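You operate a simulated robot arm through the tools that you are given. There is no shell and no other tool. Be economical: measure what you need, move in short steps, check, and stop when the job is done.

You are at the controls of a simulated robot arm. One attempt, no reset.

TASK
Put the green screw jar on the orange record sleeve.
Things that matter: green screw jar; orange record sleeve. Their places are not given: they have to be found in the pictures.

Only the result counts: the job must be done as asked and must still hold three seconds after the hand-in. Knocking over, shifting, dropping, spilling or breaking anything else fails it.

THE ROBOT
A 7-joint arm with a two-finger parallel gripper, fixed in place. Base frame: the origin is at the foot of the arm, x ahead of it, y to its left, z up; the work surface is at about z = 0. Lengths are in mm, angles in rad, forces in N, time in s.
With the tool pointing down near the work surface it reaches from about 240 to 620 mm from the base axis. Its first joint turns from -1.152 to 1.152 rad. Payload 2.6 kg.
The tool frame sits at the grasp point between the pads (the TCP): z along the fingers, y along the line on which they close. The tips reach 30 mm beyond it. Largest opening 94 mm; finger width 28, thickness 10; the body of the gripper, 50 by 96 mm, starts 55 mm behind the TCP.
Orientation is told as [roll, pitch, yaw] about the base's x, y, z axes, in that order, counted from this pose: with the fingers straight down and closing along the base's y, the tool's x points along the base's -x, its y along +y and its z along -z.

THE INTERFACE
- The arm moves only by the tool jog_arm. Its arguments are lists of equal length, an entry for each row: "jaw": the finger opening in mm, from 0 to 94; "travel": the shift along the tool's x, y, z in mm, a list of three; "angular": the turn, a rotation vector about the tool's x, y, z in rad, a list of three. In form: {"jaw": [jaw, ...], "travel": [[tx, ty, tz], ...], "angular": [[wx, wy, wz], ...]}. A call has 1 to 8 rows; each row is the pose to reach, as a shift and turn from the pose commanded when the call began, along the tool's axes at that moment. Each row takes 0.2 s and may step no farther than 50 mm and 0.15 rad from the row before; otherwise, or with a gripper value out of range, the whole call is refused. Where a pose cannot be reached the arm comes as near as it can. A force on the tool above 40 N (or 10 N above the force at the start of the call, whichever is more), or a blocked arm, ends the call early, and 0.2 s more pass. The fingers move at their own pace (about 72 mm/s each) and stop on an object; they squeeze with about 36 N. The grip force told is the motor's: it shows also when the fingers shut on nothing. Time passes only in rows, and 0.2 s behind the last, so rows that repeat a pose let the fingers close. The reply holds the time, the measured pose of the TCP, the force on the tool along the base axes, the opening and the grip force, in the units named above and with some noise, and new pictures: "pictures" is both (left out), scene, wrist or none.
- Cameras (640 x 400 px; columns grow to the right, rows downward): "scene" is fixed at [4.3, 412.2, 575.3]; the picture's right is [-0.96, -0.28, 0.00], its down [-0.13, 0.44, -0.89] and it looks along [0.25, -0.85, -0.46] (base axes); focal length 314 px, centre (320, 200). "wrist" rides on the gripper at [-37, 0, -58] in the tool frame; the picture's right is [0.00, -1.00, 0.00], its down [0.97, 0.00, -0.24] and it looks along [0.24, 0.00, 0.97] (tool axes); focal length 218 px, centre (320, 200).
- locate(camera, pixels): for up to 12 pixels [column, row] of the newest picture of that camera ("zoom" is the newest enlarged one), the place [x, y, z] in the base frame of the surface seen there, good to about 2 mm. It takes no simulated time.
- close_up(camera, box): a new picture of the part [left, top, right, bottom] of that camera's present view, enlarged. It takes no simulated time.
- close_job(): hands the job in; it is judged then, once.

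Work in short steps. Measure before you move; look again where a grasp or a placing could have gone wrong, and mend it. You have 60 turns and 120 pictures in all, those below and enlarged ones among them. Open the gripper and draw the arm clear of the work before you hand the job in, unless the task says otherwise; then end with one line.

The tools are called after "Request:" as a command line: name --argument value ..., lists and objects as JSON in quotes. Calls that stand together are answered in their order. jog_arm: Moves the arm, as the interface text tells. Its arguments: {"type":"object","properties":{"jaw":{"type":"array"},"travel":{"type":"array"},"angular":{"type":"array"},"pictures":{"type":"string","enum":["both","scene","wrist","none"]}},"required":["jaw","travel","angular"]} The other tools are called the same way: locate (camera, pixels) gives the place of the surface under pixels of a picture; close_up (camera, box) takes an enlarged picture of a part of a camera's view; close_job () hands the job in.

At the start:

```text
t: 0.0
tcp_pos: [325.9, -293.1, 287.5]
ee_rot: [0.0, 0.0, -0.001]
ft_force: [0.3, -0.7, -0.8]
opening: 93.9
grasp_force: 0.1
```

scene: 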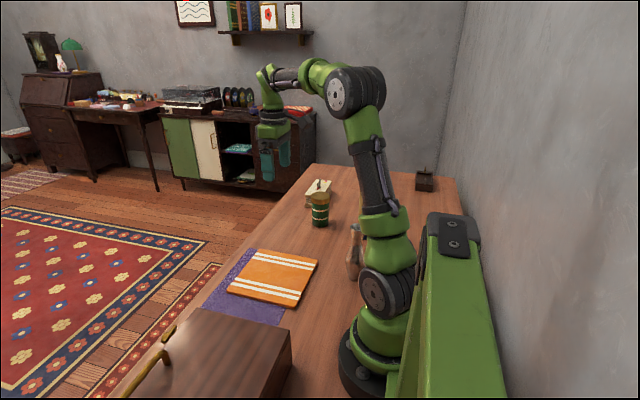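
wrist: 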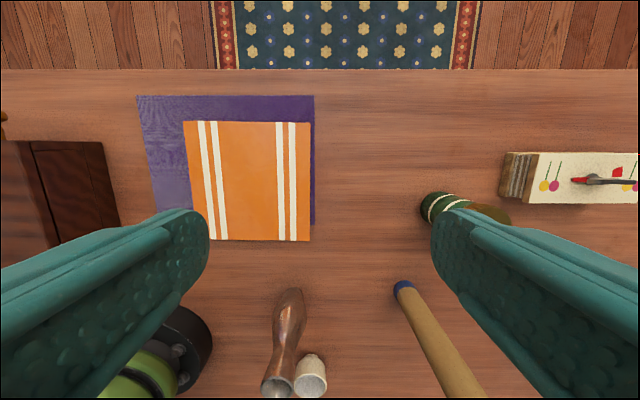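

The jar appears near scene (320,210) and the sleeve near (273,277). I take a close-up and measure points.

Request:
close_up --camera "scene" --box '[200, 160, 400, 320]'

Request:
locate --camera "scene" --pixels '[[320, 195], [320, 210], [320, 224], [228, 291], [258, 250], [318, 263], [296, 306], [273, 277], [319, 184], [355, 230], [354, 270]]'

Request:
locate --camera "wrist" --pixels '[[430, 205], [440, 205], [480, 212], [495, 214], [508, 200], [403, 290], [285, 300], [247, 180], [187, 124], [308, 124], [308, 238], [198, 238]]'

```text
2.50 times, centred on (300, 240) of scene
```

zoom: 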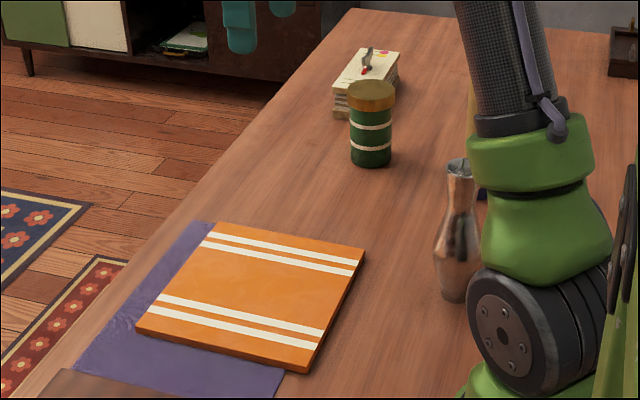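

```text
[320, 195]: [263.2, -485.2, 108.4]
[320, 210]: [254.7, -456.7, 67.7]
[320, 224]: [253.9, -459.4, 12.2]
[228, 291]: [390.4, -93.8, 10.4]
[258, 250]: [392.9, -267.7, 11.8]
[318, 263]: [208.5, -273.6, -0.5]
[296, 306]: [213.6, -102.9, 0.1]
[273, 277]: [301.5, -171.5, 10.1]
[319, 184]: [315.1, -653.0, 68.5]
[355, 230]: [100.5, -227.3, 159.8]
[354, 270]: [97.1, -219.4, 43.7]
```

```text
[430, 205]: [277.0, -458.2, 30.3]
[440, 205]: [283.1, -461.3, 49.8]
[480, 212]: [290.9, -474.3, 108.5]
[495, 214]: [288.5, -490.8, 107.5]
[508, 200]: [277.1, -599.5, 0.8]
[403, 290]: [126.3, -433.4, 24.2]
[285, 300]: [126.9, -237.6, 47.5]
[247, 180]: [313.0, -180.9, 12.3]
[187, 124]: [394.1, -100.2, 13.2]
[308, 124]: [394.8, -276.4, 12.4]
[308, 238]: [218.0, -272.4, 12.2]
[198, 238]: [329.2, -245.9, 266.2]
```

Jar: lid top at about z=108, axis near (268,-482). The sleeve spans x 215–394, y -98 to -275, top at about z=11. I move to above the jar, staying high, for a better look.

Request:
jog_arm --jaw '[94, 94, 94, 94, 94, 94]' --travel '[[10, -32, 0], [20, -64, 0], [30, -96, 0], [40, -128, 0], [50, -160, 15], [58, -189, 40]]' --angular '[[0, 0, 0], [0, 0, 0], [0, 0, 0], [0, 0, 0], [0, 0, 0], [0, 0, 0]]'

```text
t: 1.4
tcp_pos: [268.0, -483.2, 247.2]
ee_rot: [-0.001, -0.001, 0.001]
ft_force: [-0.1, -0.6, -0.6]
opening: 94.0
grasp_force: 0.1
```

scene: 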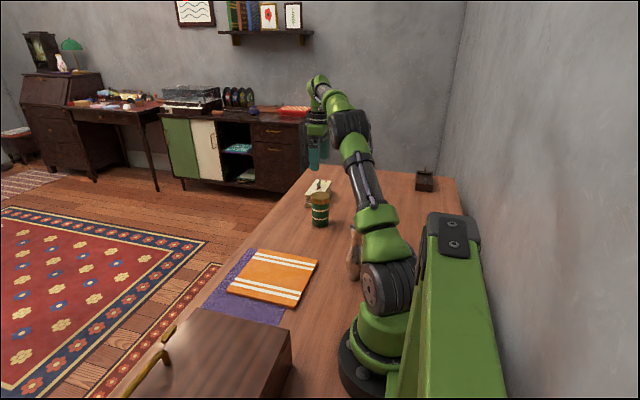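
wrist: 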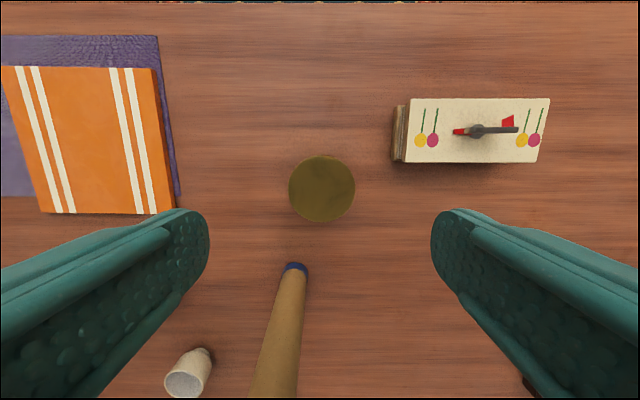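

The lid is now visible at (321,188). I measure its edges, the stick below it and the box to the right.

Request:
locate --camera "wrist" --pixels '[[291, 188], [353, 188], [321, 158], [321, 220], [321, 188], [295, 266], [290, 290], [275, 380], [395, 120], [397, 160], [412, 130], [540, 130]]'

```text
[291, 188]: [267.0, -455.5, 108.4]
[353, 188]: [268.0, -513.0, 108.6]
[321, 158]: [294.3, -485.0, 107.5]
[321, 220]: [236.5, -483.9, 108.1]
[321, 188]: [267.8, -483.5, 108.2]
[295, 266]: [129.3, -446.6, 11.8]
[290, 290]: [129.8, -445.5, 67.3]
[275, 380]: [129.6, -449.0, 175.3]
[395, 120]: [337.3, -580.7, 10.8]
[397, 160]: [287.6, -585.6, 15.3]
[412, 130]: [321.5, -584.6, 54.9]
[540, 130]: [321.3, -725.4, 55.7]
```

Lid centre is (267,-484), diameter about 58 mm, and 94 mm of opening clears the box. I descend straight to z≈88 so that the pads take the lid rim and upper body.

Request:
jog_arm --jaw '[94, 94, 94, 94, 94]' --travel '[[1, -1, 40], [1, -1, 80], [1, -1, 115], [1, -1, 140], [1, -1, 159]]' --angular '[[0, 0, 0], [0, 0, 0], [0, 0, 0], [0, 0, 0], [0, 0, 0]]'

```text
t: 2.6
tcp_pos: [265.9, -483.2, 87.4]
ee_rot: [0.0, -0.001, -0.001]
ft_force: [-0.3, 0.1, 0.3]
opening: 94.1
grasp_force: 0.0
```

scene: 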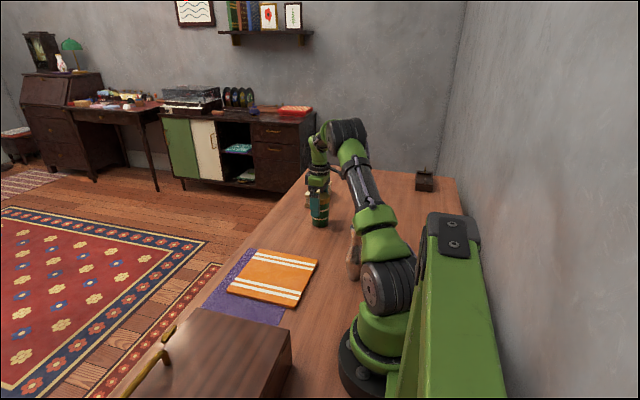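
wrist: 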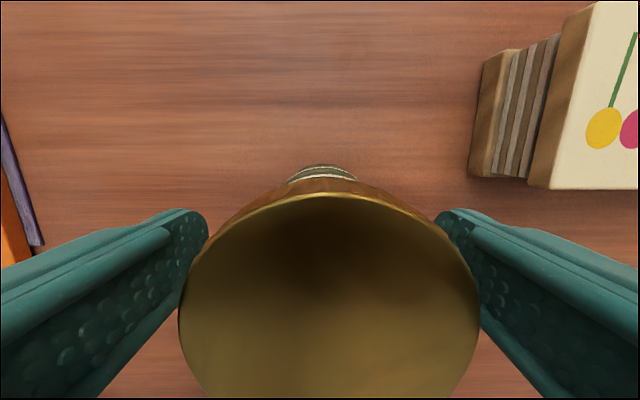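

The fingers straddle the lid symmetrically. I close the gripper.

Request:
jog_arm --jaw '[50, 50, 50, 50]' --travel '[[0, 0, 0], [0, 0, 0], [0, 0, 0], [0, 0, 0]]' --angular '[[0, 0, 0], [0, 0, 0], [0, 0, 0], [0, 0, 0]]' --pictures "wrist"

```text
t: 3.6
tcp_pos: [266.0, -482.7, 86.9]
ee_rot: [-0.001, 0.001, -0.002]
ft_force: [0.1, -1.3, 0.4]
opening: 63.3
grasp_force: 36.0
```

wrist: 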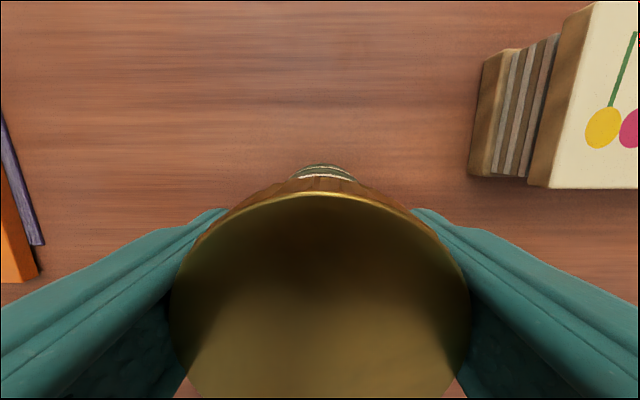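

The grip is firm at 63 mm. I lift a little with a tighter command and check that the jar follows.

Request:
jog_arm --jaw '[40, 40, 40, 40]' --travel '[[0, 0, -10], [0, 0, -30], [0, 0, -55], [0, 0, -80]]' --angular '[[0, 0, 0], [0, 0, 0], [0, 0, 0], [0, 0, 0]]'

Request:
close_up --camera "scene" --box '[260, 130, 380, 240]'

```text
t: 4.6
tcp_pos: [267.4, -482.6, 166.6]
ee_rot: [0.0, 0.0, 0.0]
ft_force: [-0.7, 0.9, -1.7]
opening: 63.3
grasp_force: 35.9
```

scene: 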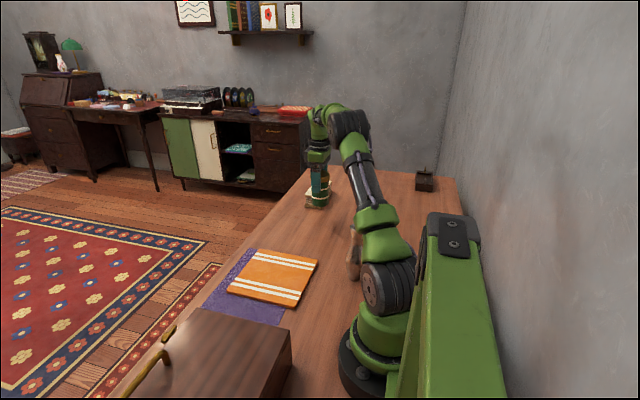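
wrist: 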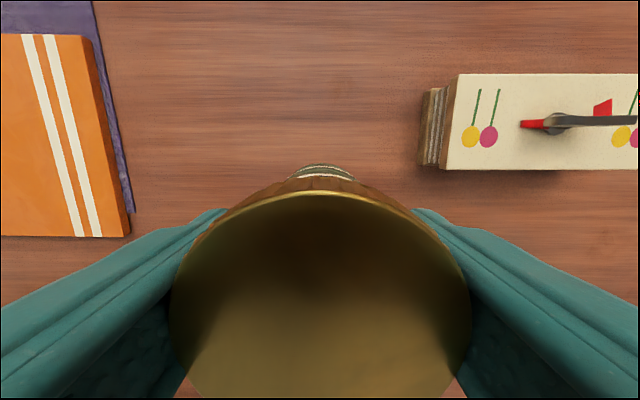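

```text
3.64 times, centred on (320, 185) of scene
```

zoom: 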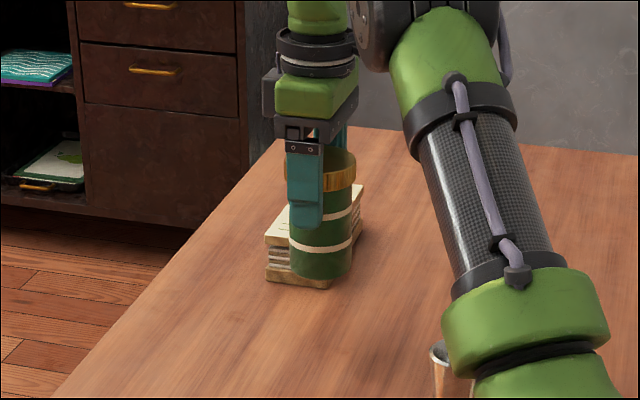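

The whole jar lifted. I carry it to the sleeve centre (304,-187) at this height.

Request:
jog_arm --jaw '[40, 40, 40, 40, 40, 40, 40, 40]' --travel '[[-5, 37, 0], [-10, 76, 0], [-15, 115, 0], [-20, 154, 0], [-25, 193, 0], [-30, 230, 0], [-35, 265, 0], [-37, 295, 0]]' --angular '[[0, 0, 0], [0, 0, 0], [0, 0, 0], [0, 0, 0], [0, 0, 0], [0, 0, 0], [0, 0, 0], [0, 0, 0]]'

```text
t: 6.4
tcp_pos: [301.9, -187.0, 170.0]
ee_rot: [-0.001, 0.0, -0.002]
ft_force: [-1.0, -0.4, -1.1]
opening: 63.0
grasp_force: 36.1
```

scene: 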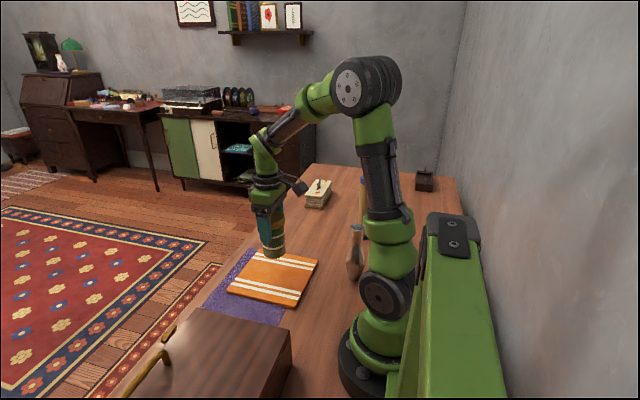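
wrist: 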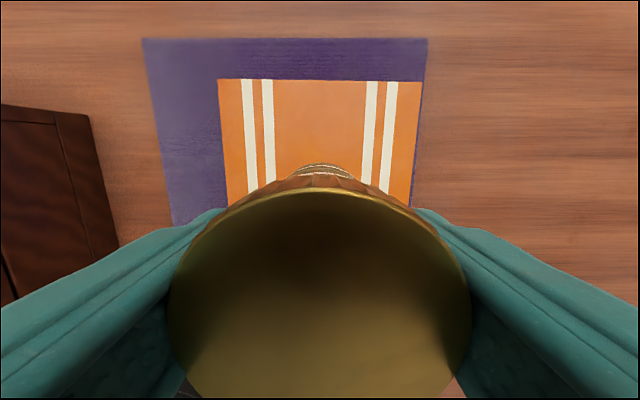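

The jar is centred over the sleeve. I go down most of the way and read the force.

Request:
jog_arm --jaw '[40, 40, 40, 40, 40]' --travel '[[0, 0, 20], [0, 0, 40], [0, 0, 54], [0, 0, 62], [0, 0, 64]]' --angular '[[0, 0, 0], [0, 0, 0], [0, 0, 0], [0, 0, 0], [0, 0, 0]]' --pictures "none"

Request:
close_up --camera "scene" --box '[220, 200, 340, 310]'

```text
t: 7.6
tcp_pos: [304.4, -188.7, 104.3]
ee_rot: [0.0, 0.001, 0.0]
ft_force: [0.6, 0.0, -1.6]
opening: 62.2
grasp_force: 35.5
```

```text
3.64 times, centred on (280, 255) of scene
```

zoom: 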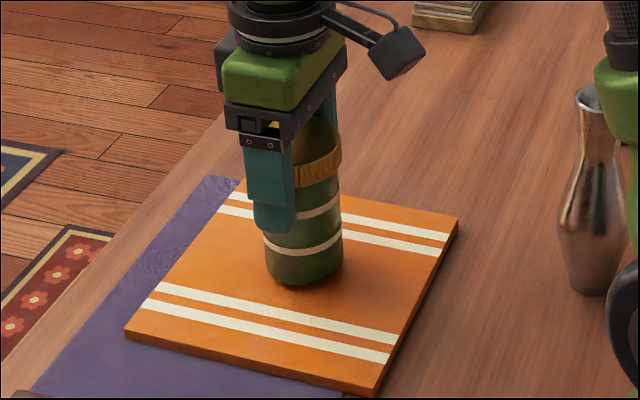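

No contact yet at z≈104. I lower by small steps until the jar touches.

Request:
jog_arm --jaw '[40, 40, 40]' --travel '[[0, 0, 1.5], [0, 0, 3], [0, 0, 4]]' --angular '[[0, 0, 0], [0, 0, 0], [0, 0, 0]]' --pictures "none"

```text
t: 8.4
tcp_pos: [303.3, -188.5, 100.9]
ee_rot: [-0.001, -0.002, 0.0]
ft_force: [-0.6, 1.5, -2.1]
opening: 62.7
grasp_force: 35.8
```

Request:
jog_arm --jaw '[40, 40, 40]' --travel '[[0, 0, 1], [0, 0, 2], [0, 0, 2]]' --angular '[[0, 0, 0], [0, 0, 0], [0, 0, 0]]' --pictures "none"

Request:
close_up --camera "scene" --box '[220, 200, 340, 310]'

```text
t: 9.2
tcp_pos: [303.9, -187.5, 99.3]
ee_rot: [0.0, 0.0, -0.004]
ft_force: [-1.1, -1.7, 6.0]
opening: 62.6
grasp_force: 36.0
```

```text
3.64 times, centred on (280, 255) of scene
```

zoom: 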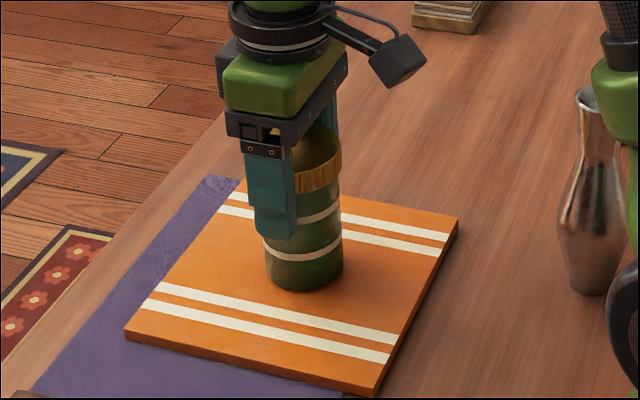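

The force along z rose to +6 N, so the jar rests on the sleeve. I open the gripper in place.

Request:
jog_arm --jaw '[66, 75, 85, 94, 94]' --travel '[[0, 0, 0], [0, 0, 0], [0, 0, 0], [0, 0, 0], [0, 0, 0]]' --angular '[[0, 0, 0], [0, 0, 0], [0, 0, 0], [0, 0, 0], [0, 0, 0]]' --pictures "wrist"

```text
t: 10.4
tcp_pos: [303.7, -186.7, 99.2]
ee_rot: [-0.001, 0.002, 0.0]
ft_force: [0.2, -0.5, -0.4]
opening: 94.2
grasp_force: 0.1
```

wrist: 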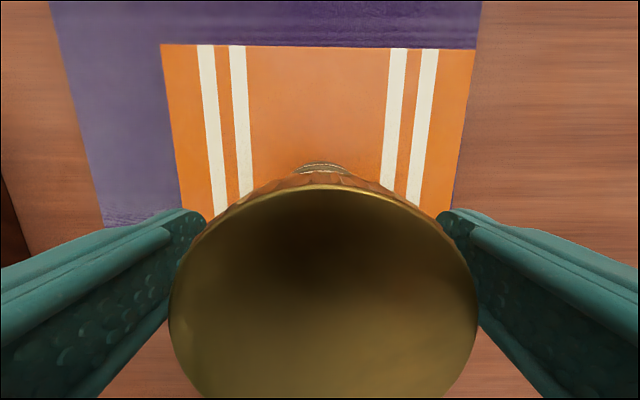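

The jar is free between the open fingers. I draw straight up.

Request:
jog_arm --jaw '[94, 94, 94, 94, 94]' --travel '[[0, 0, -20], [0, 0, -55], [0, 0, -95], [0, 0, -140], [0, 0, -180]]' --angular '[[0, 0, 0], [0, 0, 0], [0, 0, 0], [0, 0, 0], [0, 0, 0]]'

```text
t: 11.6
tcp_pos: [303.0, -187.3, 278.4]
ee_rot: [0.002, 0.001, -0.001]
ft_force: [-0.3, -0.2, -0.1]
opening: 94.1
grasp_force: 0.1
```

scene: 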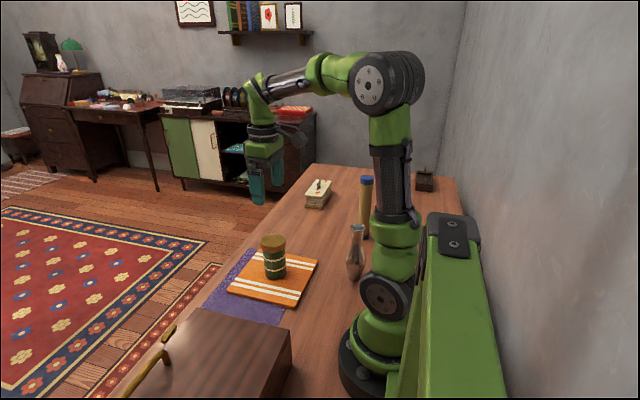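
wrist: 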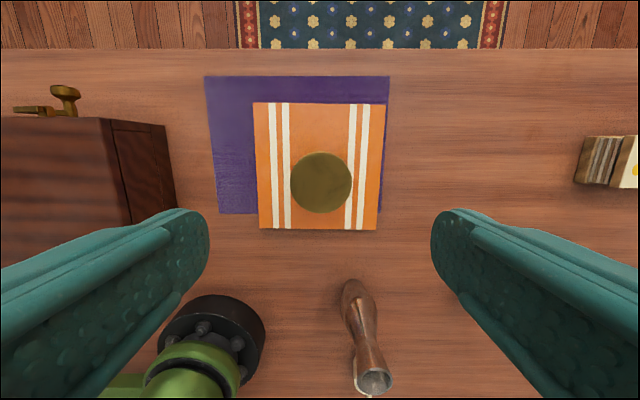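

The jar stands upright on the orange sleeve, nothing else has moved, and the arm is clear. I hand the job in.

Request:
close_job

```text
The job is handed in.
```

The green screw jar is standing upright near the middle of the orange record sleeve; the last pictures show nothing else moved, and the arm is open and clear.
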